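You operate a simulated robot arm through the tools that you are given. There is no shell and no other tool. Be economical: measure what you need, move in short steps, check, and stop when the job is done.

You are at the controls of a simulated robot arm. One attempt, no reset.

TASK
Let the black tub down to LOW, then fill it back to FULL with cold water.
Fine: pull the green post up to let the water out and push it down at the line; swing the spout over the tub to fill, turn the cold tap off at the line and swing the spout back.

Only the result counts: the job must be done as asked and must still hold three seconds after the hand-in. Knocking over, shifting, dropping, spilling or breaking anything else fails it.

THE ROBOT
A 7-joint arm with a two-finger parallel gripper on a trunk, on a base that drives. Base frame: it is fixed to the floor where the robot stands at the start and does not move with it; the origin is under the middle of the robot, x ahead of it, y to its left, z up. Units: cm, rad, N and s.
With the tool pointing down near the work surface it reaches from about 22 to 74 cm from the robot's upright axis, wherever it stands. Its first joint turns from -2.897 to 2.897 rad. Places, roughly: cold tap handle [90, -50, 100]; green post [50, 0, 90]; hot tap handle [90, -20, 100]; spout [90, -40, 100]. Payload 1.57 kg.
The TCP is the grasp point between the finger pads, 3 cm short of the fingertips. In the tool frame z runs along the fingers and y along their closing line. Largest opening 11 cm; finger width 2.4, thickness 1.2; the body of the gripper, 4.8 by 11.2 cm, starts 7.8 cm behind the TCP.
Orientation is told as [roll, pitch, yaw] about the base's x, y, z axes, in that order, counted from this pose: with the fingers straight down and closing along the base's y, the tool's x points along the base's -x, its y along +y and its z along -z.

THE INTERFACE
- The arm moves only by the tool apply_moves. Its argument "series" is a list of rows, each an object (a shift or turn left out is 0, a gripper value left out holds the last) with "xyz": the shift along the tool's x, y, z in cm, a list of three; "turn": the turn, a rotation vector about the tool's x, y, z in rad, a list of three; "grip": the finger opening in cm, from 0 to 11. In form: [{"xyz": [x, y, z], "turn": [ax, ay, az], "grip": grip}, ...]. A call has 1 to 20 rows; each row shifts and turns the commanded pose from where the row before left it, along the tool's axes as they then stand. Each row takes 0.2 s and may step no farther than 5 cm and 0.15 rad from the row before; otherwise, or with a gripper value out of range, the whole call is refused. Where a pose cannot be reached the arm comes as near as it can. A force on the tool above 90 N (or 10 N above the force at the start of the call, whichever is more), or a blocked arm, ends the call early, and 0.2 s more pass. Each finger travels about 4.5 cm/s and halts on what it meets, pressing with about 32 N; the grip force reading is that of the motor and also rises with nothing between the fingers. The clock runs only during rows and for 0.2 s after the last one: add rows that do not move to give the fingers time. It gives the time, the measured TCP pose, the force on the tool (base axes), the opening and the grip force at its end, in the units of the frame above (readings bear some noise), with the torque about the TCP (base axes, N m) and any sound that the robot's microphone picked up.
- Cameras (640 x 400 px; columns grow to the right, rows downward): "scene" is now at [1.93, 12.08, 154.48]; the picture's right is [-0.38, -0.93, 0.00], its down [-0.60, 0.25, -0.76] and it looks along [0.70, -0.29, -0.65] (base axes); focal length 284 px, centre (320, 200). "wrist" rides on the gripper at [7, 1.6, -14.1] in the tool frame; the picture's right is [-0.23, 0.97, 0.00], its down [-0.86, -0.20, -0.48] and it looks along [-0.47, -0.11, 0.88] (tool axes); focal length 222 px, centre (320, 200).
- snapshot(camera): a new picture of that camera. The clock stands still meanwhile.
- slide_trunk(by): slides the trunk up (or, below 0, down) by that many cm; the arm and the scene camera ride with it, the base frame stays. It gives what a move gives, with no picture.
- drive_base(legs): drives the robot by 1 to 6 legs, each [ahead, turn to the left] in cm and rad, along the robot's own axes; the way and the turn of a leg run together, so that a leg with both is an arc; at most 150 cm and 3.142 rad a leg. The arm and the cameras ride along, it lands a little off, and it stops where it bumps. It gives what a move gives.
- pan_tilt(pan, tilt): turns the head with the scene camera to pan (to the left, within 2.705 rad either way) and tilt (down, from -0.506 to 1.204), counted from straight ahead of the robot. It gives what a move gives.
- locate(camera, pixels): for up to 12 pixels [column, row] of the newest picture of that camera ("zoom" is the newest enlarged one), the place [x, y, z] in the base frame of the surface seen there, good to about 0.2 cm. The clock stands still meanwhile.
- inspect(camera, box): a new picture of the part [left, top, right, bottom] of that camera's present view, enlarged. The clock stands still meanwhile.
- close_job(): hands the job in; it is judged then, once.

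Work in short steps. Measure before you move; look again where a grasp or a placing could have gone wrong, and mend it. You have 80 turns and 68 pictures in all, those below and enlarged ones among them. Open the gripper and draw the arm clear of the work before you hand the job in, unless the task says otherwise; then end with one line.

The tools are called after "Request:" as a command line: name --argument value ..., lists and objects as JSON in quotes. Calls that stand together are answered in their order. apply_moves: Moves the arm, as the interface text tells. Its arguments: {"type":"object","properties":{"series":{"type":"array"}},"required":["series"]} The other tools are called the same way: slide_trunk (by) slides the trunk up or down; drive_base (legs) drives the base; pan_tilt (pan, tilt) turns the head that bears the scene camera; snapshot (camera) takes a picture; locate (camera, pixels) gives the place of the surface under pixels of a picture; inspect (camera, box) takes an enlarged picture of a part of a camera's view; close_job () hands the job in.

At the start:

```text
clock: 0.0
tool_pos: [37.77, -24.1, 130.31]
ee_rot: [0.001, 0.001, -0.001]
contact_force: [-0.3, 0.0, -0.4]
torque: [0.0, -0.03, -0.01]
gripper_width: 10.98
gripper_force: 0.0
trunk travel left (down, up): [-47.5, 11.5]
robot x, y, heading: [0.1, -0.17, -0.001]
head pan, tilt: [-0.389, 0.707]
```

scene: 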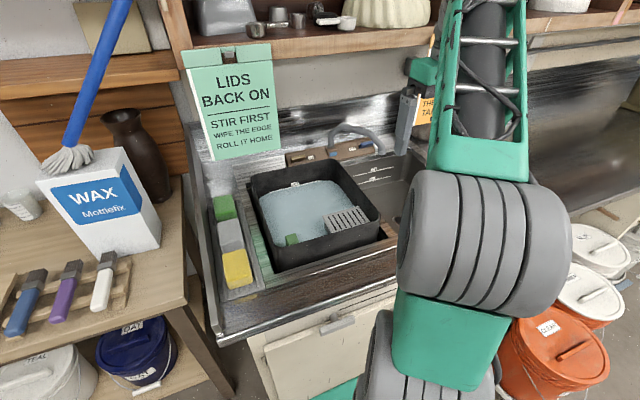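
wrist: 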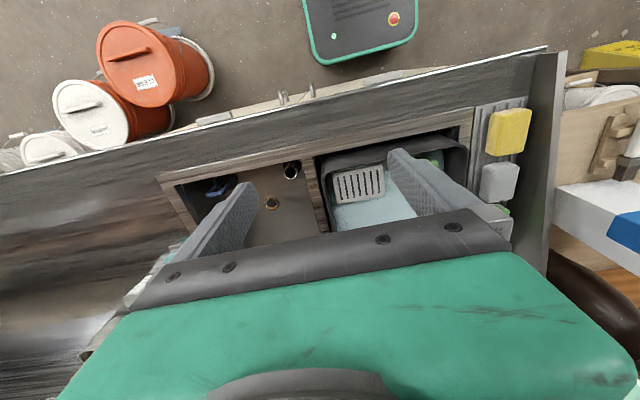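

The scene picture shows the black tub around (315,215), with the green post near (292,240) and taps behind near (330,150). I enlarge these to read them.

Request:
inspect --camera "scene" --box '[230, 110, 430, 280]'

Request:
inspect --camera "scene" --box '[275, 115, 435, 195]'

```text
2.35 times, centred on (330, 195) of scene
```

zoom: 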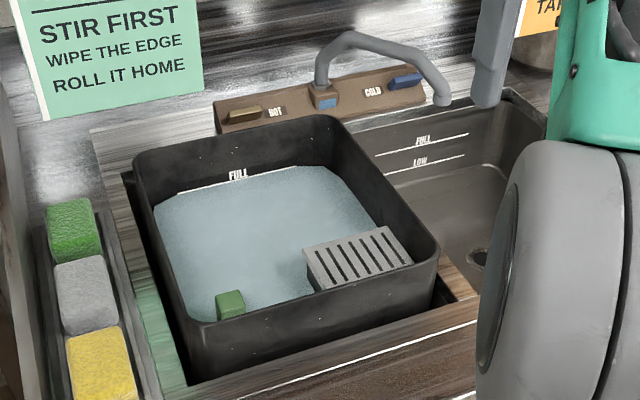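

```text
4.00 times, centred on (355, 155) of scene
```

zoom: 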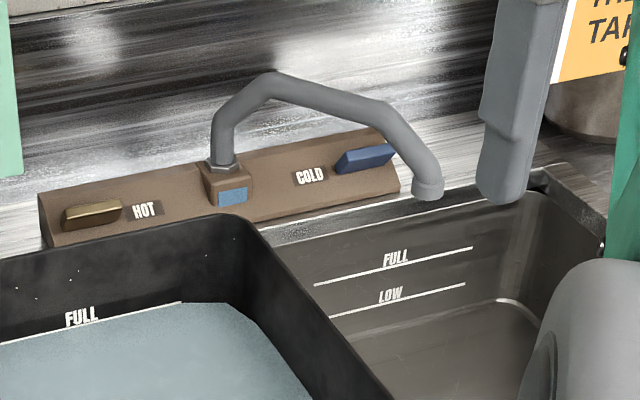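

The zoom shows the hot handle at (92,215), cold handle at (365,158) and spout outlet at (428,190). I measure these now, then I'll read the orange sign.

Request:
locate --camera "zoom" --pixels '[[342, 162], [365, 152], [388, 150], [366, 168], [92, 210], [222, 165], [272, 80], [385, 105], [428, 180], [428, 195], [340, 185], [100, 305]]'

Request:
pan_tilt --pan -0.6 --tilt 0.5

Request:
snapshot --camera "scene"

```text
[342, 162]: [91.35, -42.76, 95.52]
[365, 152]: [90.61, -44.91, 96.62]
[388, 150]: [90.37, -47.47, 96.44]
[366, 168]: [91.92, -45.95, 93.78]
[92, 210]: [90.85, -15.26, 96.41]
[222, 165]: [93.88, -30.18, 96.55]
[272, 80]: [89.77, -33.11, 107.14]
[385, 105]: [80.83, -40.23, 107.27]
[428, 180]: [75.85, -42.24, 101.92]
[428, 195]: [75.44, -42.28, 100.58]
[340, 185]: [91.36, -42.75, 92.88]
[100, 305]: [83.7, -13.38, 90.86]
```

```text
clock: 0.7
tool_pos: [37.67, -24.12, 130.23]
ee_rot: [0.0, 0.0, 0.0]
contact_force: [0.1, 0.5, 0.0]
torque: [-0.03, 0.0, -0.01]
gripper_width: 11.02
gripper_force: 0.1
trunk travel left (down, up): [-47.5, 11.5]
robot x, y, heading: [0.1, -0.23, -0.0]
head pan, tilt: [-0.6, 0.499]
```

```text
63 pictures are left
```

scene: 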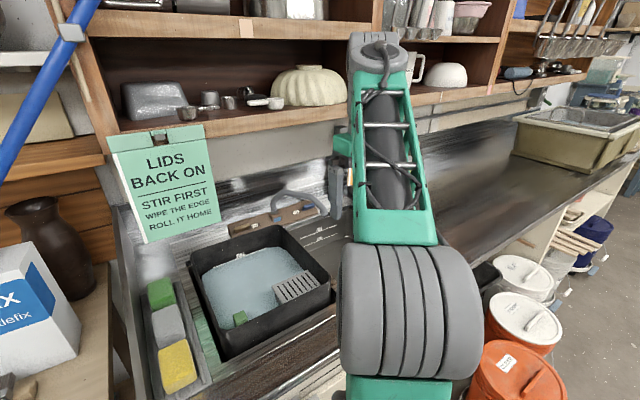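

The arm hides the orange sign near (340,180). I enlarge the tub and measure the post at (240,318), its rims and the counter edge.

Request:
inspect --camera "scene" --box '[140, 190, 340, 400]'

Request:
inspect --camera "scene" --box '[185, 220, 285, 360]'

Request:
locate --camera "scene" --pixels '[[235, 320], [240, 313], [240, 325], [250, 270], [218, 357], [190, 265], [330, 300], [278, 227], [215, 390], [300, 285], [260, 390], [160, 240]]'

```text
1.90 times, centred on (240, 295) of scene
```

zoom: 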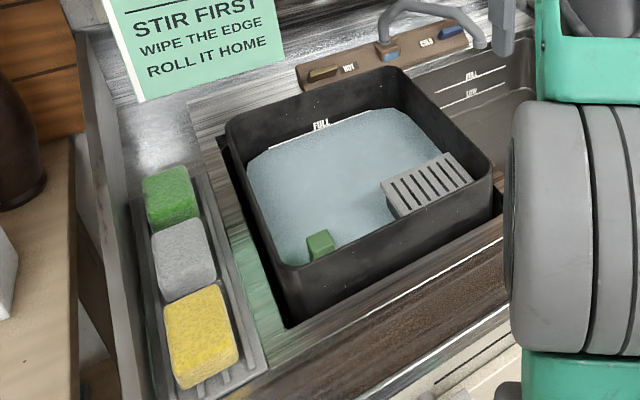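

```text
2.86 times, centred on (235, 290) of scene
```

zoom: 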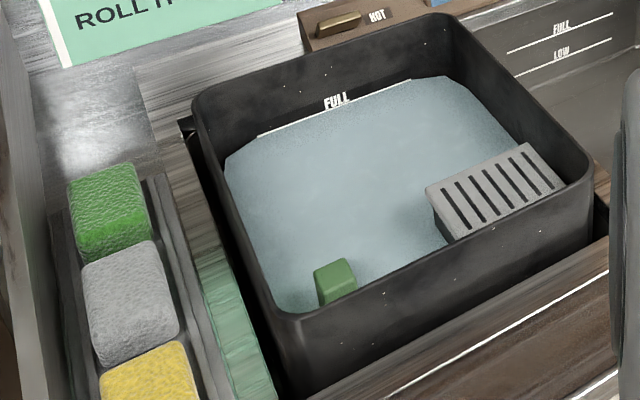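

```text
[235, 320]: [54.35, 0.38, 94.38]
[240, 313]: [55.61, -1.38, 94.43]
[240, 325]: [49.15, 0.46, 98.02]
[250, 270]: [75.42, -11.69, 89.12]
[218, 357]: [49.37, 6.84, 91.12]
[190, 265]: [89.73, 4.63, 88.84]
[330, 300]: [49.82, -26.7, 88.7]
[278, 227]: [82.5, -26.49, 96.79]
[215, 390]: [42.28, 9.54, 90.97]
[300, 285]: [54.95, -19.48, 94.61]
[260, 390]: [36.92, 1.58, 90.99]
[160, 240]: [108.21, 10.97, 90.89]
```

The post is at about x 55, y -0.5, top z 94.4, and the rim is at about z 98. I measure its edges on the newest zoom.

Request:
locate --camera "zoom" --pixels '[[318, 268], [344, 261], [354, 282], [324, 282], [338, 272], [320, 295], [337, 295], [280, 320], [262, 312], [430, 250], [370, 105], [400, 20]]'

Request:
apply_moves --series '[{"xyz": [0, 5, 0]}, {"xyz": [0, 5, 0]}, {"xyz": [0, 5, 0]}, {"xyz": [0, 5, 0]}, {"xyz": [-3, 4, 0]}, {"xyz": [-4, 0, 0]}, {"xyz": [-4, 0, 0]}, {"xyz": [-4, 0, 0]}]'

Request:
snapshot --camera "scene"

Request:
snapshot --camera "wrist"

```text
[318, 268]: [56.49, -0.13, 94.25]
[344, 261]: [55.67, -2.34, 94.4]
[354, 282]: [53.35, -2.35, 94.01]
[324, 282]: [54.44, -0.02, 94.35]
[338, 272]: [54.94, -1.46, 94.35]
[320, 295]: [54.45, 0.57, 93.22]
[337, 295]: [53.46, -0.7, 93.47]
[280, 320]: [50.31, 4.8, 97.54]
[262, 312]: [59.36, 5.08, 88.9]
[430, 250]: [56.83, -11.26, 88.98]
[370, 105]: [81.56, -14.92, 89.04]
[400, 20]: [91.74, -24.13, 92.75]
```

```text
clock: 2.5
tool_pos: [50.94, -0.2, 130.33]
ee_rot: [0.0, -0.025, -0.003]
contact_force: [24.2, 1.9, -34.6]
torque: [-0.42, 1.43, -0.2]
gripper_width: 10.99
gripper_force: 0.0
out of reach, approached as far as the arm can: row 8
trunk travel left (down, up): [-47.5, 11.5]
robot x, y, heading: [-0.16, 0.19, -0.0]
head pan, tilt: [-0.6, 0.499]
stopped in row 8: the force on the tool passed its limit at 148 N (the readings are from after the stop); the commanded pose is now the measured one
```

```text
60 pictures are left
```

scene: 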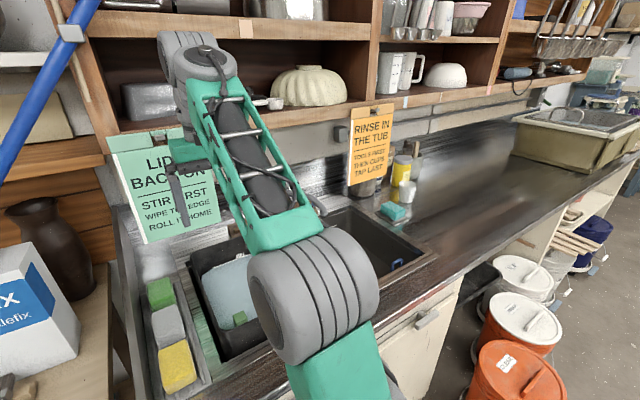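

```text
59 pictures are left
```

wrist: 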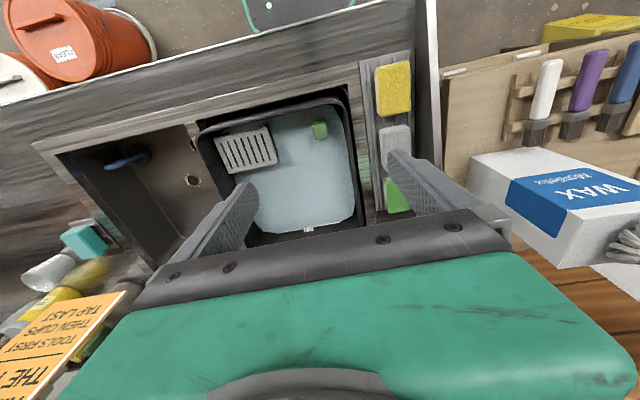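

The stop at 148 N came with the wrist up near the shelf edge at (170,55). I back off first, then measure the shelf.

Request:
apply_moves --series '[{"xyz": [4, 0, 0]}, {"xyz": [4, 0, 0]}, {"xyz": [4, 0, 0]}]'

Request:
snapshot --camera "scene"

Request:
locate --camera "scene" --pixels '[[440, 97], [130, 118], [130, 127], [440, 110], [450, 40], [360, 125], [150, 230], [390, 210], [420, 255], [100, 25], [130, 140], [340, 80]]'

```text
clock: 3.3
tool_pos: [38.67, -0.3, 130.16]
ee_rot: [0.0, -0.019, 0.0]
contact_force: [-0.3, 0.4, 0.3]
torque: [0.02, -0.01, 0.01]
gripper_width: 10.99
gripper_force: 0.0
trunk travel left (down, up): [-47.5, 11.5]
robot x, y, heading: [0.14, 0.27, 0.003]
head pan, tilt: [-0.6, 0.499]
```

```text
58 pictures are left
```

scene: 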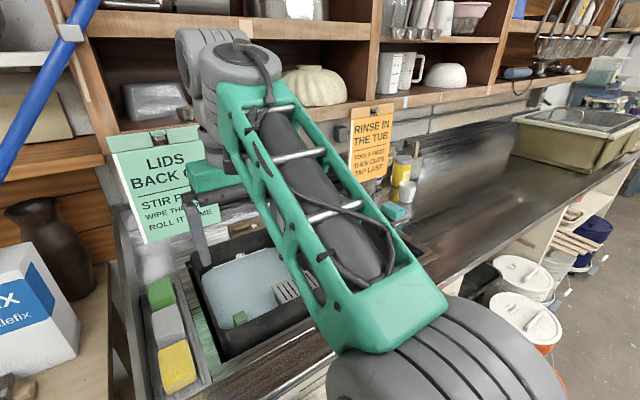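

```text
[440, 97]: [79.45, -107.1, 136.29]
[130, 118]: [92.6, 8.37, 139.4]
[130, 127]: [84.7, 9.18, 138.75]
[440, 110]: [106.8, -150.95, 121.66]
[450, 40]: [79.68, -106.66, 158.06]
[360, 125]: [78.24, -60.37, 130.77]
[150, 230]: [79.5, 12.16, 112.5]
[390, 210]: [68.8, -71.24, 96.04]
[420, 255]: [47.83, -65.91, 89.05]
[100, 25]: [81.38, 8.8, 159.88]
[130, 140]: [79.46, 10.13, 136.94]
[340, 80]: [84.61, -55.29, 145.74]
```

The post is about 2.3 cm wide, centred near (55, -1.2), with its top at z 94.3. I lower the arm to z 105 in front of the tub, bring it over the post with the fingers partly closed, then look.

Request:
apply_moves --series '[{"xyz": [0, 0, 5], "grip": 6}, {"xyz": [0, 0, 5]}, {"xyz": [0, 0, 5]}, {"xyz": [0, 0, 5]}, {"xyz": [0, 0, 5]}, {"xyz": [-4, -0.3, 0], "turn": [0, 0.019, 0]}, {"xyz": [-4, -0.3, 0]}, {"xyz": [-4, -0.3, 0]}, {"xyz": [-4, 0, 0]}, {}]'

Request:
snapshot --camera "wrist"

Request:
snapshot --camera "scene"

```text
clock: 5.5
tool_pos: [55.54, -0.96, 105.12]
ee_rot: [0.0, 0.0, -0.001]
contact_force: [0.7, -1.0, 0.1]
torque: [-0.01, 0.04, -0.02]
gripper_width: 6.0
gripper_force: 0.1
trunk travel left (down, up): [-47.5, 11.5]
robot x, y, heading: [-0.33, -0.19, 0.002]
head pan, tilt: [-0.6, 0.499]
```

```text
57 pictures are left
```

wrist: 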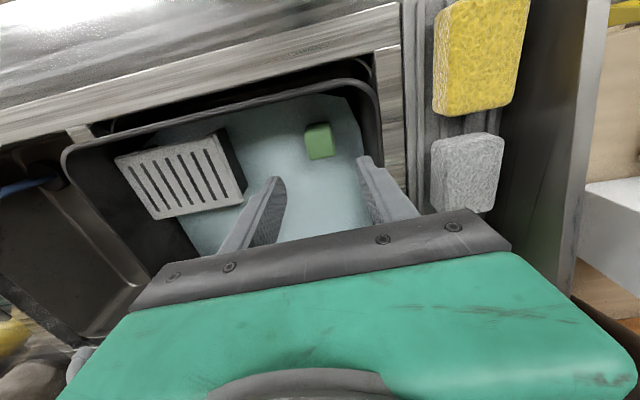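

```text
56 pictures are left
```

scene: 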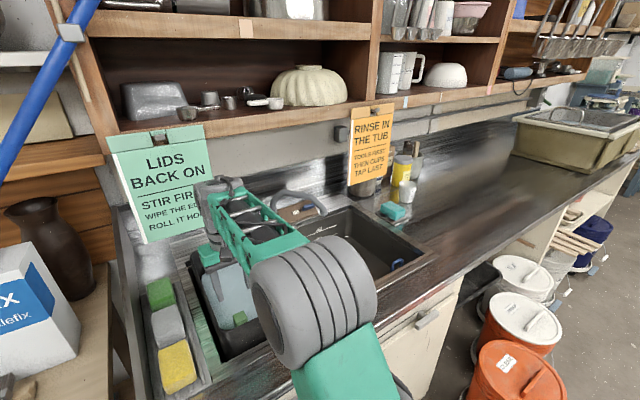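

The wrist picture shows the post top at about (318,138). I measure it from here.

Request:
locate --camera "wrist" --pixels '[[318, 132], [308, 127], [330, 125], [332, 140], [310, 142], [320, 155], [210, 175], [240, 190], [300, 180], [320, 90]]'

Request:
inspect --camera "wrist" --box '[60, 70, 440, 270]'

```text
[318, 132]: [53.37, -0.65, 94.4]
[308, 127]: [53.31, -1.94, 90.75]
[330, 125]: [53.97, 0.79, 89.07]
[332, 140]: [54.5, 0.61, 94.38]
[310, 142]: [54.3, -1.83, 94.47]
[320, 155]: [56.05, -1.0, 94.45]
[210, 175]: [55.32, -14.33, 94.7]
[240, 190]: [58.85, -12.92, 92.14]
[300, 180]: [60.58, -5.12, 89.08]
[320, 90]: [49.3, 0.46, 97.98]
```

```text
1.68 times, centred on (250, 170) of wrist
```

zoom: 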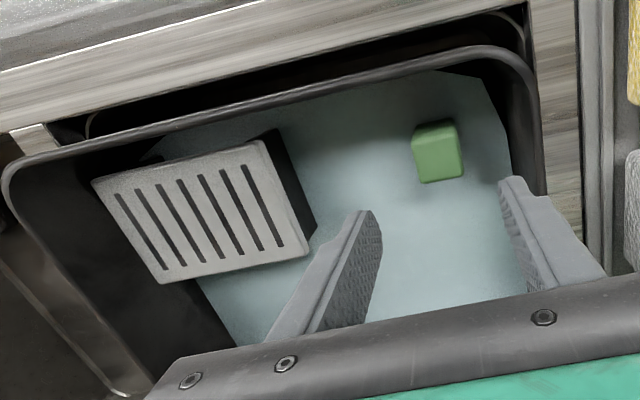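

The post top is centred near (54.6, -0.65) and about 2.6 cm wide. I line up, lower to z 93.5 and close on it.

Request:
apply_moves --series '[{"xyz": [0.9, 0.3, 3.6]}, {"xyz": [0, 0, 4]}, {"xyz": [0, 0, 4]}, {}, {"grip": 0}, {}, {}, {}]'

Request:
inspect --camera "wrist" --box '[60, 70, 440, 270]'

Request:
inspect --camera "scene" --box '[140, 190, 340, 400]'

```text
clock: 7.3
tool_pos: [54.42, -0.89, 93.49]
ee_rot: [-0.001, 0.003, 0.0]
contact_force: [1.1, 17.3, -0.1]
torque: [0.57, 0.1, -0.56]
gripper_width: 3.2
gripper_force: 32.2
trunk travel left (down, up): [-47.5, 11.5]
robot x, y, heading: [-0.07, -0.01, 0.005]
head pan, tilt: [-0.6, 0.499]
```

```text
1.68 times, centred on (250, 170) of wrist
```

zoom: 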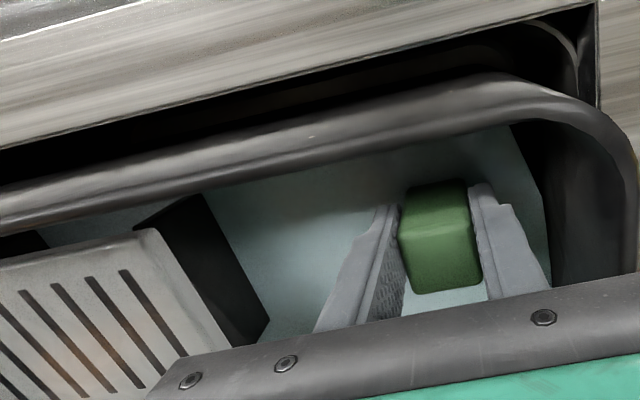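

```text
1.90 times, centred on (240, 295) of scene
```

zoom: 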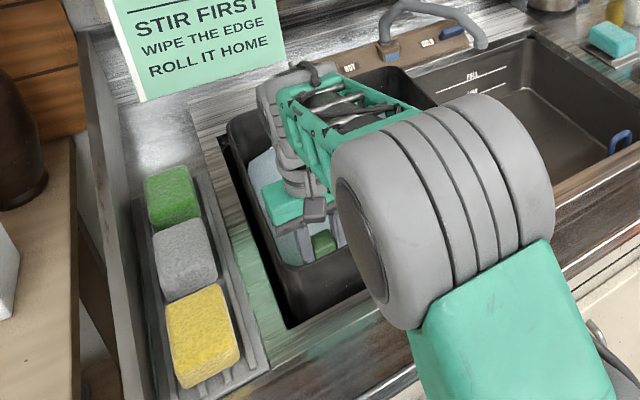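

The fingers hold the post at 3.2 cm with a slight side force of 17 N in y. I ease toward +y and pull up 2 cm.

Request:
apply_moves --series '[{"xyz": [0, 0.2, 0]}, {"xyz": [0, 0, -1]}, {"xyz": [0, 0, -1]}]'

Request:
inspect --camera "wrist" --box '[60, 70, 440, 270]'

Request:
locate --camera "zoom" --pixels '[[300, 220], [430, 295], [440, 210], [320, 140], [520, 170]]'

```text
clock: 8.1
tool_pos: [54.31, -0.89, 95.42]
ee_rot: [0.0, 0.004, -0.004]
contact_force: [-13.8, -2.3, -0.3]
torque: [0.21, 0.26, -0.84]
gripper_width: 3.17
gripper_force: 31.9
trunk travel left (down, up): [-47.5, 11.5]
robot x, y, heading: [-0.16, -0.11, -0.007]
head pan, tilt: [-0.6, 0.499]
```

```text
1.68 times, centred on (250, 170) of wrist
```

zoom: 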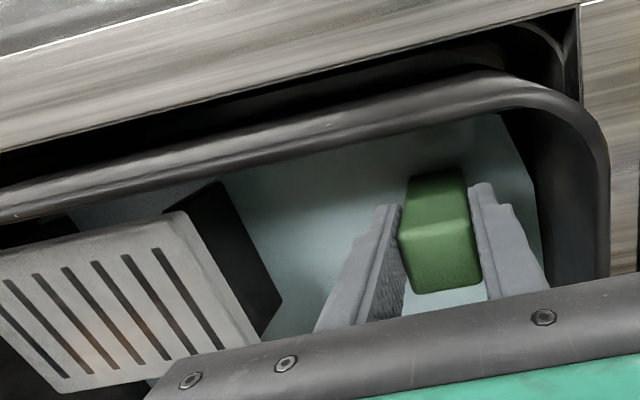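

```text
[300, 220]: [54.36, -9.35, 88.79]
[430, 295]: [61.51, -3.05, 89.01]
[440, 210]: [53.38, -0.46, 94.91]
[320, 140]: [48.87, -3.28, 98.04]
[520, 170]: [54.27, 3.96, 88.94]
```

The post seems to rise with the fingers and the water is at about z 88.9. I wait a second and measure again.

Request:
apply_moves --series '[{}, {}, {}, {}, {}]'

Request:
inspect --camera "wrist" --box '[60, 70, 440, 270]'

Request:
locate --camera "zoom" --pixels '[[300, 220], [430, 295], [435, 245], [435, 225], [320, 140], [520, 170], [290, 290]]'

```text
clock: 9.3
tool_pos: [54.39, -0.74, 95.6]
ee_rot: [0.0, 0.0, -0.001]
contact_force: [-21.6, -11.4, -0.5]
torque: [-0.04, 0.63, -0.78]
gripper_width: 3.19
gripper_force: 31.8
trunk travel left (down, up): [-47.5, 11.5]
robot x, y, heading: [-0.14, 0.18, 0.0]
head pan, tilt: [-0.6, 0.499]
```

```text
1.68 times, centred on (250, 170) of wrist
```

zoom: 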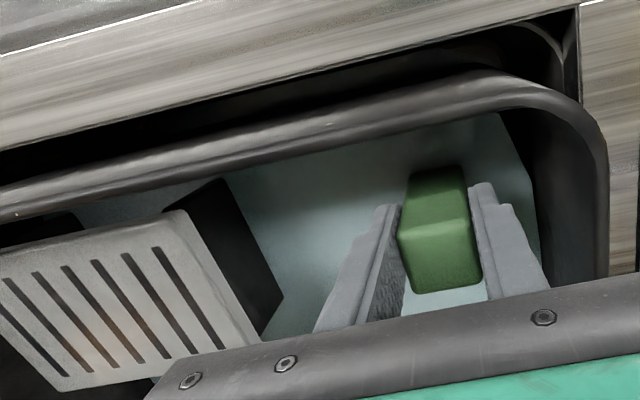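

```text
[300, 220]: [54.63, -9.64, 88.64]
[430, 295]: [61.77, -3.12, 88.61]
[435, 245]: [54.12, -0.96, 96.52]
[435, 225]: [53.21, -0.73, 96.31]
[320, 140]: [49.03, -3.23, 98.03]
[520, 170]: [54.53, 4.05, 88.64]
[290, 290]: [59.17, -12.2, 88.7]
```

The level falls about 0.3 cm/s. I look through the scene camera for the tub's own lines and measure the twin lines in the right basin.

Request:
inspect --camera "scene" --box '[200, 210, 340, 300]'

```text
4.44 times, centred on (270, 255) of scene
```

zoom: 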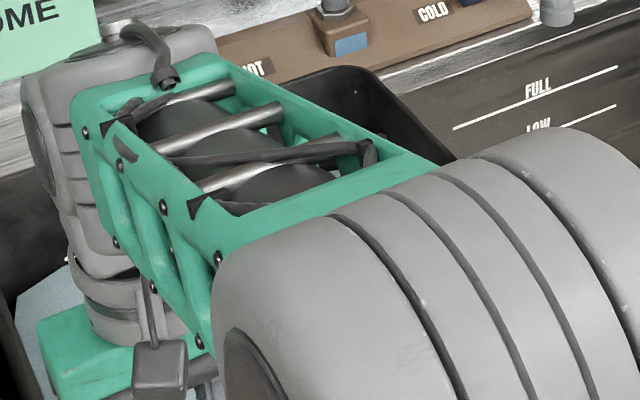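

The basin's FULL line is at (600,75) and LOW at (600,112). I measure their heights while the drain runs on for 2 s.

Request:
locate --camera "zoom" --pixels '[[600, 74], [605, 110], [460, 127], [610, 70]]'

Request:
apply_moves --series '[{}, {}, {}, {}, {}, {}, {}, {}, {}, {}]'

Request:
snapshot --camera "wrist"

Request:
locate --camera "wrist" --pixels '[[235, 205], [320, 245], [368, 172]]'

```text
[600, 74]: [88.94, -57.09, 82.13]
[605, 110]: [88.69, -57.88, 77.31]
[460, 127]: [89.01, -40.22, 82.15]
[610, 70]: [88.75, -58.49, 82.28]
```

```text
clock: 11.5
tool_pos: [54.35, -0.86, 95.52]
ee_rot: [-0.001, -0.003, -0.002]
contact_force: [-21.6, -11.4, -0.6]
torque: [-0.07, 0.17, -0.73]
gripper_width: 3.19
gripper_force: 32.0
trunk travel left (down, up): [-47.5, 11.5]
robot x, y, heading: [0.15, 0.15, -0.001]
head pan, tilt: [-0.6, 0.499]
```

```text
49 pictures are left
```

wrist: 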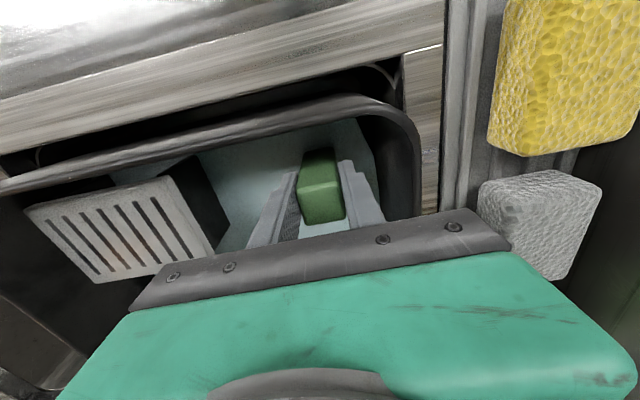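

```text
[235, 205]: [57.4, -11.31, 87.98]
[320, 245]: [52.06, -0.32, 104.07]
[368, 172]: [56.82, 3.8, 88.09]
```

The water is at z 88.0, falling about 0.27 cm/s. I release the post while it is up and draw the arm aside to the right, so I can see the LOW line.

Request:
apply_moves --series '[{"grip": 6}, {"grip": 6}, {"xyz": [0, 0, -5]}, {"xyz": [0, 0, -5]}, {"xyz": [0, -4, -3]}, {"xyz": [0, -5, 0]}, {"xyz": [0, -5, 0]}, {"xyz": [0, -5, 0]}]'

Request:
inspect --camera "scene" --box '[180, 200, 340, 340]'

Request:
locate --camera "zoom" --pixels '[[240, 220], [240, 460], [300, 200]]'

```text
clock: 13.3
tool_pos: [54.47, -19.83, 108.41]
ee_rot: [0.001, 0.0, 0.002]
contact_force: [0.3, -0.5, 0.6]
torque: [0.01, 0.0, -0.03]
gripper_width: 5.99
gripper_force: 0.0
trunk travel left (down, up): [-47.5, 11.5]
robot x, y, heading: [-0.01, 0.05, 0.002]
head pan, tilt: [-0.6, 0.499]
```

```text
2.86 times, centred on (260, 270) of scene
```

zoom: 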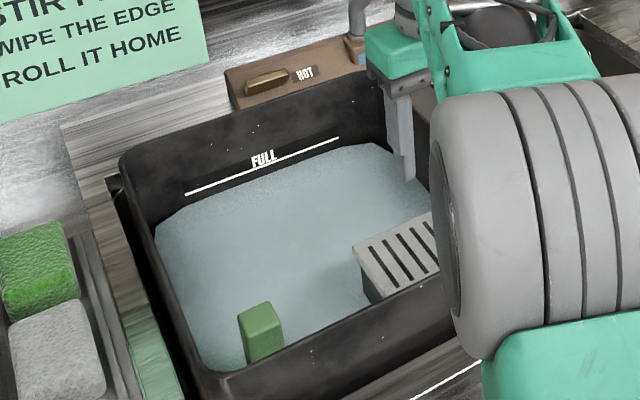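

```text
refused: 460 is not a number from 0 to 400
```

The post stays up by itself at (260,330), and FULL at (262,170) is now clear of the water. I measure and keep draining while watching.

Request:
locate --camera "zoom" --pixels '[[200, 190], [320, 145], [250, 174], [240, 240], [300, 220], [257, 308]]'

Request:
apply_moves --series '[{}, {}, {}, {}, {}, {}]'

Request:
inspect --camera "scene" --box '[180, 200, 340, 340]'

Request:
locate --camera "zoom" --pixels '[[240, 240], [300, 220], [240, 280]]'

```text
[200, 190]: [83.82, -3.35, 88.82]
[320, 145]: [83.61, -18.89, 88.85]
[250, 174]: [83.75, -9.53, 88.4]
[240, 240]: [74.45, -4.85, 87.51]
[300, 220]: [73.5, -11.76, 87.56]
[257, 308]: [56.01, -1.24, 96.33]
```

```text
clock: 14.7
tool_pos: [54.5, -19.75, 108.55]
ee_rot: [0.001, 0.002, 0.0]
contact_force: [-0.5, 0.0, -0.2]
torque: [0.01, -0.02, 0.01]
gripper_width: 6.01
gripper_force: 0.1
trunk travel left (down, up): [-47.5, 11.5]
robot x, y, heading: [-0.13, 0.16, 0.003]
head pan, tilt: [-0.6, 0.499]
```

```text
2.86 times, centred on (260, 270) of scene
```

zoom: 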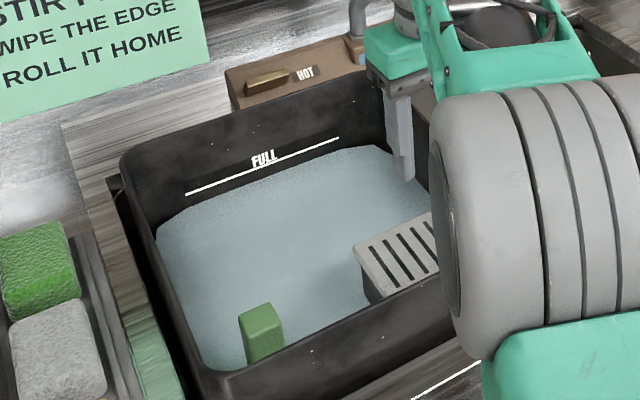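

```text
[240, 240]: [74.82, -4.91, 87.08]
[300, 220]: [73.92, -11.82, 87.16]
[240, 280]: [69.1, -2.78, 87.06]
```

The water is at z 87.1 and FULL is at 88.8. The LOW text is still under water, so I wait 3 s more.

Request:
apply_moves --series '[{}, {}, {}, {}, {}, {}, {}, {}, {}, {}, {}, {}, {}, {}]'

Request:
inspect --camera "scene" --box '[180, 200, 340, 340]'

Request:
locate --camera "zoom" --pixels '[[240, 240], [300, 220], [240, 280]]'

```text
clock: 17.7
tool_pos: [54.41, -19.72, 108.59]
ee_rot: [-0.001, 0.0, 0.0]
contact_force: [0.0, 0.4, 0.2]
torque: [0.01, -0.02, -0.02]
gripper_width: 5.98
gripper_force: 0.1
trunk travel left (down, up): [-47.5, 11.5]
robot x, y, heading: [0.09, -0.05, -0.002]
head pan, tilt: [-0.6, 0.499]
```

```text
2.86 times, centred on (260, 270) of scene
```

zoom: 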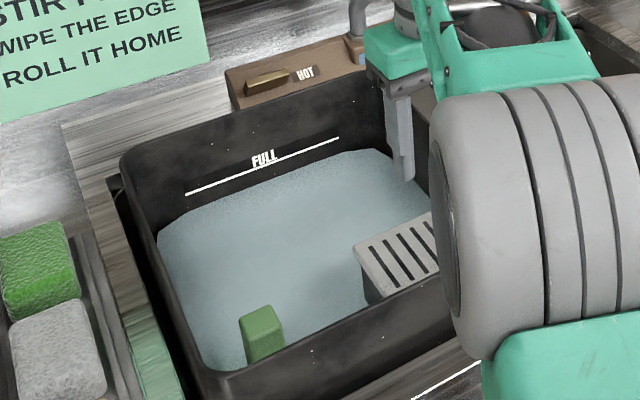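

```text
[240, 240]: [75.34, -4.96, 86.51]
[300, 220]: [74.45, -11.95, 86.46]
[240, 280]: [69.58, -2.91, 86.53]
```

The level is 86.5, now falling about 0.2 cm/s, with no LOW visible yet. I wait 3 s more.

Request:
apply_moves --series '[{}, {}, {}, {}, {}, {}, {}, {}, {}, {}, {}, {}, {}, {}]'

Request:
inspect --camera "scene" --box '[180, 200, 340, 340]'

Request:
locate --camera "zoom" --pixels '[[240, 240], [300, 220], [240, 280]]'

```text
clock: 20.7
tool_pos: [54.46, -19.69, 108.46]
ee_rot: [0.0, -0.001, -0.001]
contact_force: [-0.3, 0.2, 0.1]
torque: [0.02, 0.0, 0.02]
gripper_width: 6.0
gripper_force: 0.1
trunk travel left (down, up): [-47.5, 11.5]
robot x, y, heading: [-0.18, -0.15, 0.001]
head pan, tilt: [-0.6, 0.499]
```

```text
2.86 times, centred on (260, 270) of scene
```

zoom: 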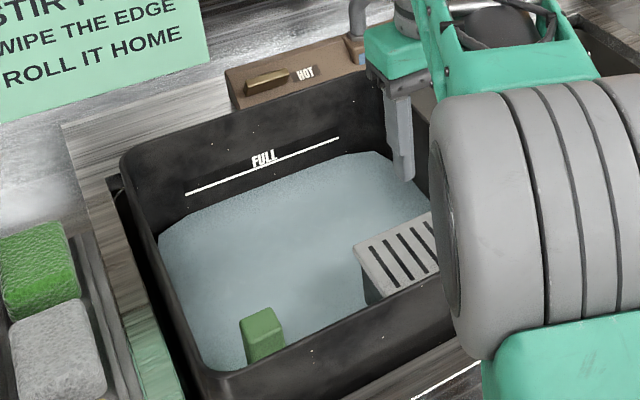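

```text
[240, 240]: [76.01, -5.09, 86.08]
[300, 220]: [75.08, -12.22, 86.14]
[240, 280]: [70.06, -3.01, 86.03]
```

The drain is slowing, 0.14 cm/s now. I check whether the post is sinking, at (262,316).

Request:
locate --camera "zoom" --pixels '[[262, 316], [255, 314], [268, 316], [260, 325]]'

```text
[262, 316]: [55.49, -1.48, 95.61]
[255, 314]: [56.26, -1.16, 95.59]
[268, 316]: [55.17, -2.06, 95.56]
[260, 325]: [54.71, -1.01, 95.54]
```

The post is sinking slowly, from 96.3 to 95.6, and throttling the drain. I go back, regrip it and pull it higher.

Request:
apply_moves --series '[{"xyz": [0, 5, 0]}, {"xyz": [0, 5, 0]}, {"xyz": [0, 5, 0]}, {"xyz": [0, 4, 0]}, {"xyz": [0, 0, 5]}, {"xyz": [0, 0, 5]}, {"xyz": [0, 0, 4]}, {"grip": 0}, {}, {}, {}]'

Request:
apply_moves --series '[{"xyz": [0, 0, -1]}, {"xyz": [0, 0, -1]}, {"xyz": [0, 0, -1]}]'

Request:
snapshot --camera "wrist"

Request:
locate --camera "wrist" --pixels '[[235, 205], [315, 182], [368, 165], [318, 200], [285, 115]]'

```text
clock: 23.1
tool_pos: [54.53, -0.78, 94.52]
ee_rot: [0.0, 0.001, -0.004]
contact_force: [-0.6, -22.9, -0.4]
torque: [-0.25, 0.03, -0.84]
gripper_width: 3.18
gripper_force: 32.5
trunk travel left (down, up): [-47.5, 11.5]
robot x, y, heading: [-0.29, 0.01, -0.008]
head pan, tilt: [-0.6, 0.499]
```

```text
clock: 23.9
tool_pos: [54.53, -0.73, 97.18]
ee_rot: [0.0, 0.007, -0.002]
contact_force: [0.2, -22.1, 0.5]
torque: [-1.05, 0.11, -0.76]
gripper_width: 3.23
gripper_force: 32.0
trunk travel left (down, up): [-47.5, 11.5]
robot x, y, heading: [0.28, -0.31, -0.003]
head pan, tilt: [-0.6, 0.499]
```

```text
44 pictures are left
```

wrist: 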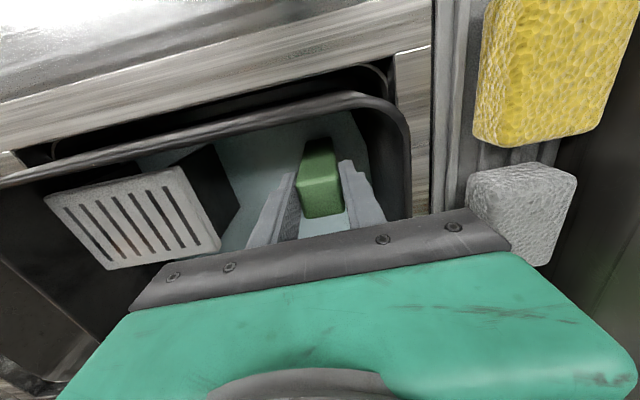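

```text
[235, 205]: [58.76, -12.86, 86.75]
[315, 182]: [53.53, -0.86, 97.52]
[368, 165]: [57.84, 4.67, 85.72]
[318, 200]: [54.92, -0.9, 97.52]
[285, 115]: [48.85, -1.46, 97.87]
```

The post top is now at 97.5 and the water at about 85.7. I release it and move aside again to look for the LOW line.

Request:
apply_moves --series '[{"grip": 6}, {"grip": 6}, {"xyz": [0, 0, -5]}, {"xyz": [0, 0, -5]}, {"xyz": [0, -5, 0]}, {"xyz": [0, -5, 0]}, {"xyz": [0, -5, 0]}]'

Request:
inspect --camera "scene" --box '[180, 200, 340, 340]'

Request:
locate --camera "zoom" --pixels '[[240, 245], [300, 230], [240, 280], [258, 302]]'

```text
clock: 25.5
tool_pos: [54.51, -15.8, 107.5]
ee_rot: [-0.001, 0.001, 0.0]
contact_force: [-0.6, 0.2, -1.6]
torque: [-0.02, 0.03, 0.01]
gripper_width: 5.99
gripper_force: 0.0
trunk travel left (down, up): [-47.5, 11.5]
robot x, y, heading: [-0.05, 0.17, -0.004]
head pan, tilt: [-0.6, 0.499]
```

```text
2.86 times, centred on (260, 270) of scene
```

zoom: 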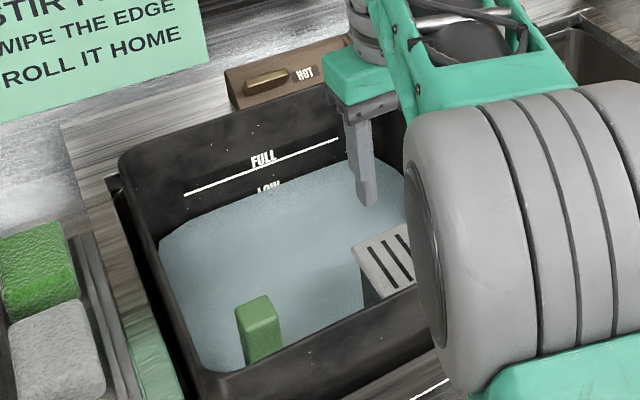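

```text
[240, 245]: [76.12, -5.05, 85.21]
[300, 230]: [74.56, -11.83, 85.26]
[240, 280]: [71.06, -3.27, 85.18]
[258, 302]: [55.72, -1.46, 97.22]
```

LOW is emerging at (268,187) and the water is at 85.2. I wait 1.2 s and look again.

Request:
apply_moves --series '[{}, {}, {}, {}, {}]'

Request:
inspect --camera "scene" --box '[210, 225, 290, 295]'

Request:
locate --camera "zoom" --pixels '[[200, 250], [350, 270], [150, 300], [165, 172], [230, 180], [220, 194]]'

```text
clock: 26.7
tool_pos: [54.55, -15.81, 107.44]
ee_rot: [0.0, -0.002, -0.001]
contact_force: [-0.1, -0.6, -0.4]
torque: [-0.03, 0.03, 0.0]
gripper_width: 6.0
gripper_force: 0.1
trunk travel left (down, up): [-47.5, 11.5]
robot x, y, heading: [0.13, 0.18, -0.001]
head pan, tilt: [-0.6, 0.499]
```

```text
5.71 times, centred on (250, 260) of scene
```

zoom: 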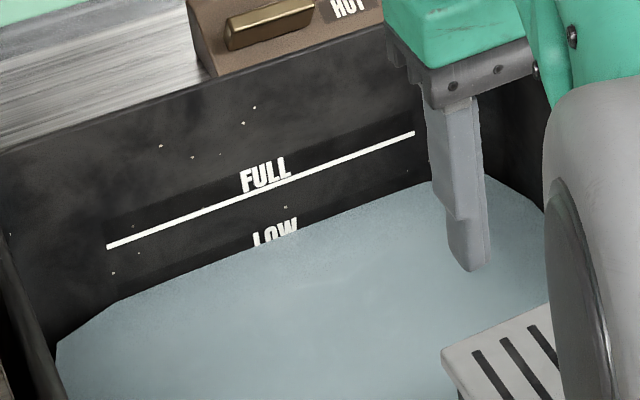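

```text
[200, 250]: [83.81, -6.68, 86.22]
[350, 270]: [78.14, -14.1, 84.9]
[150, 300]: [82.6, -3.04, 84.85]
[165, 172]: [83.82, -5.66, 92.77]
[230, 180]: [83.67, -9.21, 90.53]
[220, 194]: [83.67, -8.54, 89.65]
```

Water at 84.85 reaches LOW's lower part, and the line should be about 0.4 cm below. I close the fingers ready for pushing and wait 0.6 s.

Request:
apply_moves --series '[{"xyz": [0, 2.5, 0], "grip": 0}, {}, {}]'

Request:
inspect --camera "scene" --box '[210, 225, 290, 295]'

Request:
locate --camera "zoom" --pixels '[[200, 300], [350, 270], [150, 330], [110, 246], [240, 194], [270, 240], [275, 225]]'

```text
clock: 27.5
tool_pos: [54.43, -13.23, 107.5]
ee_rot: [-0.001, -0.002, 0.0]
contact_force: [-0.4, -0.2, -0.3]
torque: [-0.01, 0.02, -0.01]
gripper_width: 0.0
gripper_force: 5.5
trunk travel left (down, up): [-47.5, 11.5]
robot x, y, heading: [-0.12, -0.3, -0.002]
head pan, tilt: [-0.6, 0.499]
```

```text
5.71 times, centred on (250, 260) of scene
```

zoom: 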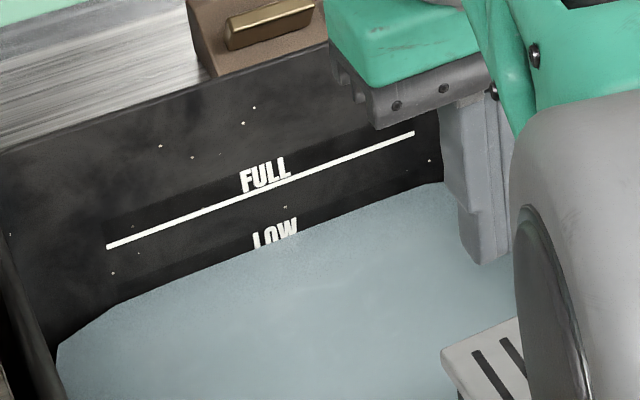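

```text
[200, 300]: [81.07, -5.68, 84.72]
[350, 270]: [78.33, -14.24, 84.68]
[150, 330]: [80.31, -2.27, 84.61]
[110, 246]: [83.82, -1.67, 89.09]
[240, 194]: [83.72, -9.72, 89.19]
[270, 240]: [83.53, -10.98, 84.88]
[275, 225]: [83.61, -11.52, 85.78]
```

The water is at 84.67 and the LOW line is about 84.35 by text height. I move in now and push the post down with the closed fingertips, about 1.2 s.

Request:
apply_moves --series '[{"xyz": [0, 4.5, 1]}, {"xyz": [0, 4.5, 1.5]}, {"xyz": [0, 3.5, 2.5]}, {"xyz": [0, 0, 3.2]}, {"xyz": [0, 0, 2.1]}]'

Request:
snapshot --camera "wrist"

Request:
locate --camera "wrist" --pixels '[[235, 205], [355, 175], [305, 150], [310, 165]]'

```text
clock: 28.7
tool_pos: [54.27, -0.61, 97.34]
ee_rot: [0.002, -0.006, -0.001]
contact_force: [-2.6, -0.8, 12.6]
torque: [-0.01, 0.22, -0.02]
gripper_width: 0.02
gripper_force: 21.3
trunk travel left (down, up): [-47.5, 11.5]
robot x, y, heading: [0.01, 0.33, -0.004]
head pan, tilt: [-0.6, 0.499]
```

```text
40 pictures are left
```

wrist: 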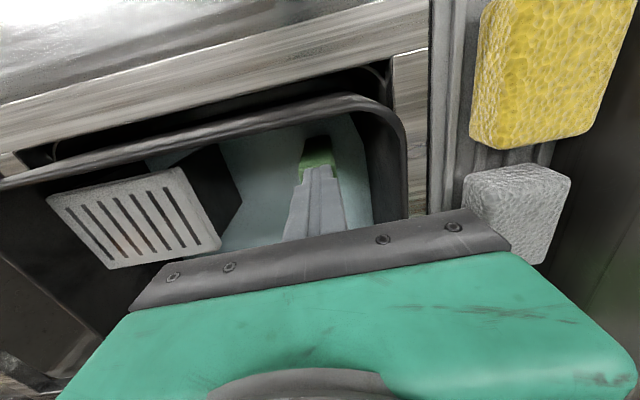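

```text
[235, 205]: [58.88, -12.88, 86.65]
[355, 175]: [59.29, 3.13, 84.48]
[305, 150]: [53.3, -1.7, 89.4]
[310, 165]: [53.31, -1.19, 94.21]
```

The post top is back near 94.3 and the water is at 84.48. I press 0.4 cm more to seat it, then raise and move aside to check.

Request:
apply_moves --series '[{"xyz": [0, 0, 0.5]}, {}, {"xyz": [0, 0, -5]}, {"xyz": [0, 0, -5]}, {"xyz": [0, -5, 0]}, {"xyz": [0, -5, 0]}, {"xyz": [0, -5, 0]}, {"xyz": [0, -5, 0]}]'

Request:
inspect --camera "scene" --box '[210, 225, 290, 295]'

Request:
locate --camera "zoom" --pixels '[[200, 300], [350, 270], [150, 330], [270, 240], [275, 225], [370, 320]]'

```text
clock: 30.5
tool_pos: [54.25, -20.66, 106.69]
ee_rot: [-0.001, 0.0, -0.001]
contact_force: [0.2, -0.2, 0.1]
torque: [-0.01, -0.03, -0.03]
gripper_width: 0.0
gripper_force: 21.6
trunk travel left (down, up): [-47.5, 11.5]
robot x, y, heading: [0.22, -0.32, -0.002]
head pan, tilt: [-0.6, 0.499]
```

```text
5.71 times, centred on (250, 260) of scene
```

zoom: 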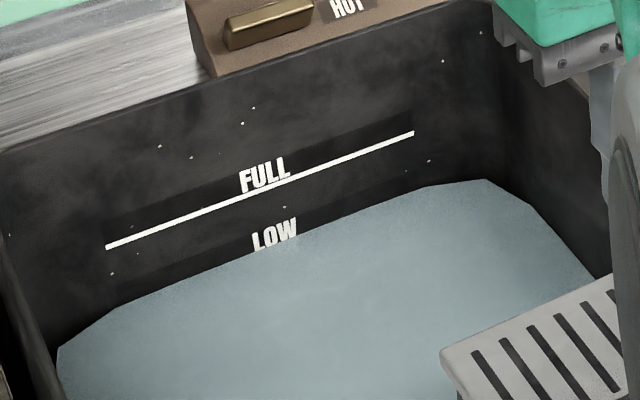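

```text
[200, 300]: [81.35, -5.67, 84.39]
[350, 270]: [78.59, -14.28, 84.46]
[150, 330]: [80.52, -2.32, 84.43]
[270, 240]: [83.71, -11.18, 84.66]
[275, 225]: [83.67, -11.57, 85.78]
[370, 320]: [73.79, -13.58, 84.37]
```

The water is at 84.4 with the LOW text just clear, but its line is still covered. By the basin spacing of 4.8 cm it lies at about 84.1. I let a little more out with a short, gripped pull.

Request:
apply_moves --series '[{"xyz": [0, 5, 0], "grip": 6}, {"xyz": [0, 5, 0]}, {"xyz": [-0.1, 5, 0]}, {"xyz": [-0.1, 5, 0]}, {"xyz": [0, 0, 4.7]}, {"xyz": [0, 0, 4]}, {"xyz": [0, 0, 4]}, {"grip": 0}, {}, {}, {}]'

Request:
apply_moves --series '[{"xyz": [0, 0, -1.2]}, {}, {}, {"xyz": [0, 0, 1.3]}, {}]'

Request:
snapshot --camera "wrist"

Request:
locate --camera "wrist" --pixels '[[235, 190], [365, 165], [310, 185], [250, 170]]'

```text
clock: 32.9
tool_pos: [54.77, -0.72, 93.97]
ee_rot: [0.0, 0.0, -0.003]
contact_force: [-1.0, -3.9, 0.4]
torque: [-0.08, -0.33, -0.8]
gripper_width: 3.16
gripper_force: 31.4
trunk travel left (down, up): [-47.5, 11.5]
robot x, y, heading: [-0.1, -0.09, 0.002]
head pan, tilt: [-0.6, 0.499]
```

```text
clock: 34.1
tool_pos: [54.7, -0.74, 93.99]
ee_rot: [0.0, 0.001, -0.001]
contact_force: [-2.3, -6.3, 4.2]
torque: [-0.01, 0.49, -0.88]
gripper_width: 3.15
gripper_force: 32.3
trunk travel left (down, up): [-47.5, 11.5]
robot x, y, heading: [0.35, 0.01, 0.0]
head pan, tilt: [-0.6, 0.499]
```

```text
38 pictures are left
```

wrist: 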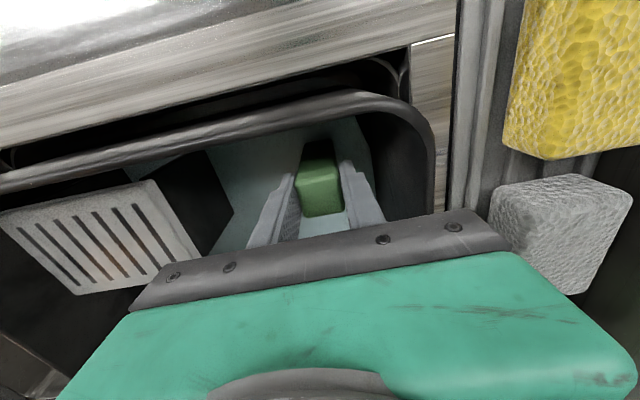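

```text
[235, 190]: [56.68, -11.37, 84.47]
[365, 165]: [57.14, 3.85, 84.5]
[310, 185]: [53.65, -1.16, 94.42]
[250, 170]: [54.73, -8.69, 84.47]
```

The level has hardly changed, at about 84.45. I pull higher, to 1.8 cm, for about a second and close again.

Request:
apply_moves --series '[{"xyz": [0, 0, -1.8]}, {}, {}, {}, {}, {"xyz": [0, 0, 1.9]}, {}]'

Request:
snapshot --camera "wrist"

Request:
locate --camera "wrist" --pixels '[[235, 190], [365, 165], [310, 185], [250, 170]]'

```text
clock: 35.7
tool_pos: [54.67, -0.7, 94.05]
ee_rot: [0.0, -0.004, -0.002]
contact_force: [-6.9, -3.2, 5.3]
torque: [0.02, 0.41, -0.76]
gripper_width: 3.2
gripper_force: 32.0
trunk travel left (down, up): [-47.5, 11.5]
robot x, y, heading: [-0.11, -0.29, -0.006]
head pan, tilt: [-0.6, 0.499]
```

```text
37 pictures are left
```

wrist: 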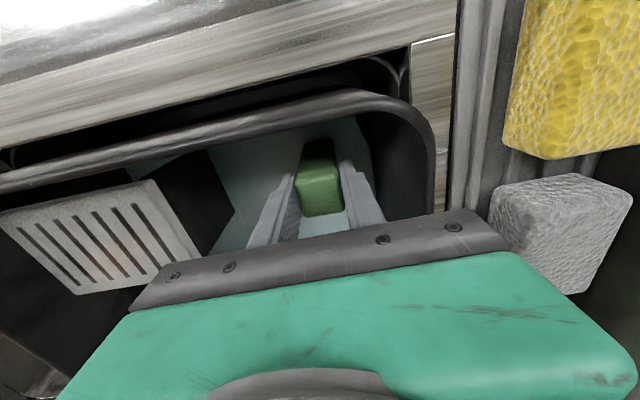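

```text
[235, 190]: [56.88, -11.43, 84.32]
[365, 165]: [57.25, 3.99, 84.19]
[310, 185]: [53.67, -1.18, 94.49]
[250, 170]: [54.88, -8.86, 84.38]
```

The level is now about 84.28. One more similar pull should bring it to about 84.1; then I push down, release and move aside to look.

Request:
apply_moves --series '[{"xyz": [0, 0, -1.8]}, {}, {}, {}, {}, {"xyz": [0, 0, 1.9]}, {}, {"grip": 6}, {"grip": 6}, {"xyz": [0, 0, -5]}, {"xyz": [0, 0, -5]}, {"xyz": [0, 0, -3]}, {"xyz": [0, -5, 0]}, {"xyz": [0, -5, 0]}, {"xyz": [0, -5, 0]}, {"xyz": [0, -5, 0]}, {"xyz": [0, -5, 0]}]'

Request:
inspect --camera "scene" --box '[200, 215, 290, 325]'

Request:
locate --camera "zoom" --pixels '[[250, 250], [300, 230], [240, 280], [230, 310], [260, 210]]'

Request:
inspect --camera "scene" --box '[220, 235, 280, 275]'

```text
clock: 39.3
tool_pos: [54.33, -25.75, 106.59]
ee_rot: [-0.001, -0.001, 0.0]
contact_force: [-1.1, -1.2, -0.1]
torque: [0.0, -0.01, -0.03]
gripper_width: 6.01
gripper_force: 0.0
trunk travel left (down, up): [-47.5, 11.5]
robot x, y, heading: [0.05, -0.15, 0.002]
head pan, tilt: [-0.6, 0.499]
```

```text
3.64 times, centred on (245, 270) of scene
```

zoom: 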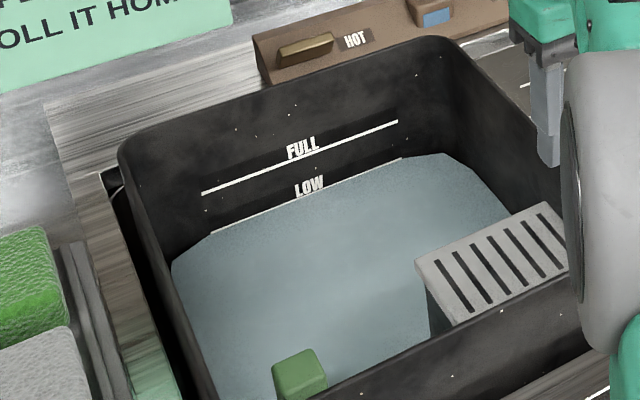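

```text
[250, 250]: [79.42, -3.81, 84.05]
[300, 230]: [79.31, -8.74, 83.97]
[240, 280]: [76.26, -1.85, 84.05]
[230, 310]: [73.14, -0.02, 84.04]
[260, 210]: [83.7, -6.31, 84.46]
```

```text
10.00 times, centred on (250, 255) of scene
```

zoom: 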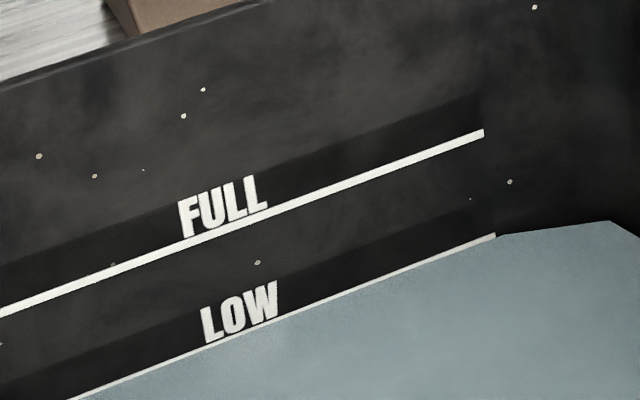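

The level is 84.03, right on the LOW line, which now shows just above the water at (290,320). Next come the spout and tap, which need the base moved. I raise and retract the arm, then check the floor around.

Request:
apply_moves --series '[{"xyz": [4, 0, -4]}, {"xyz": [4, 0, -4]}, {"xyz": [4, 0, -4]}, {"xyz": [4, 0, -3]}]'

Request:
pan_tilt --pan -0.9 --tilt 1.0

Request:
snapshot --camera "scene"

Request:
snapshot --camera "wrist"

```text
refused: row 1 steps farther than a row can; nothing moved
```

```text
clock: 40.2
tool_pos: [54.38, -25.49, 106.62]
ee_rot: [0.001, 0.0, 0.0]
contact_force: [-0.8, -0.5, 1.1]
torque: [-0.02, -0.01, 0.01]
gripper_width: 6.01
gripper_force: 0.0
trunk travel left (down, up): [-47.5, 11.5]
robot x, y, heading: [0.04, 0.29, -0.001]
head pan, tilt: [-0.901, 1.0]
```

```text
34 pictures are left
```

scene: 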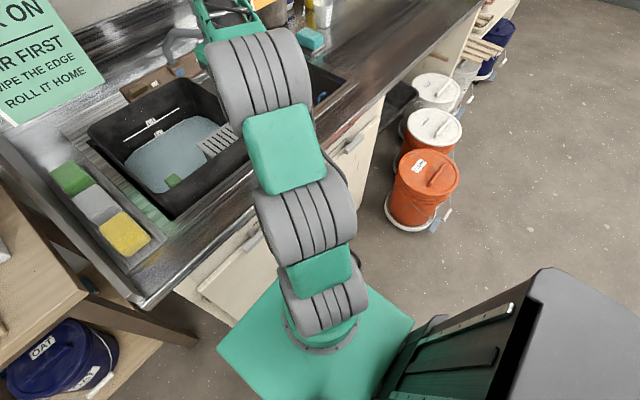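

```text
33 pictures are left
```

wrist: 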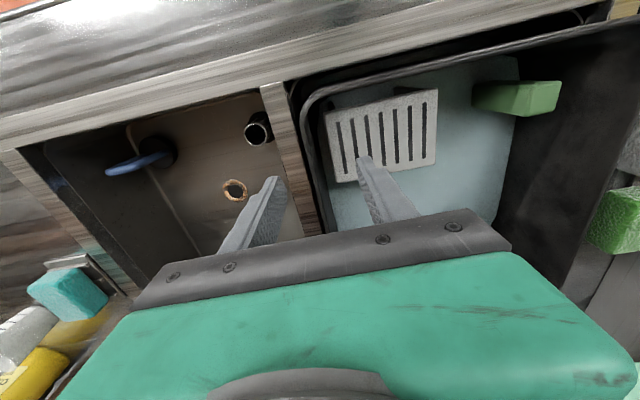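

Request:
locate --camera "scene" --pixels '[[220, 350], [272, 284], [412, 320], [435, 205], [392, 222], [405, 165], [410, 105], [350, 215], [230, 310], [300, 360], [515, 300], [430, 320]]'

```text
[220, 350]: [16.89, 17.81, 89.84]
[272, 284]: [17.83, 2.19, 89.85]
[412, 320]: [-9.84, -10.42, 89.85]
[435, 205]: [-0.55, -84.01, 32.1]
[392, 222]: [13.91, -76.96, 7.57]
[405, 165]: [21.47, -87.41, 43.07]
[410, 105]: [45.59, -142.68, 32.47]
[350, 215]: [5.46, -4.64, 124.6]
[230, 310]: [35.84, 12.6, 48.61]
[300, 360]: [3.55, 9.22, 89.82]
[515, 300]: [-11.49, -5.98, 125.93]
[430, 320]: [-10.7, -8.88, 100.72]
```

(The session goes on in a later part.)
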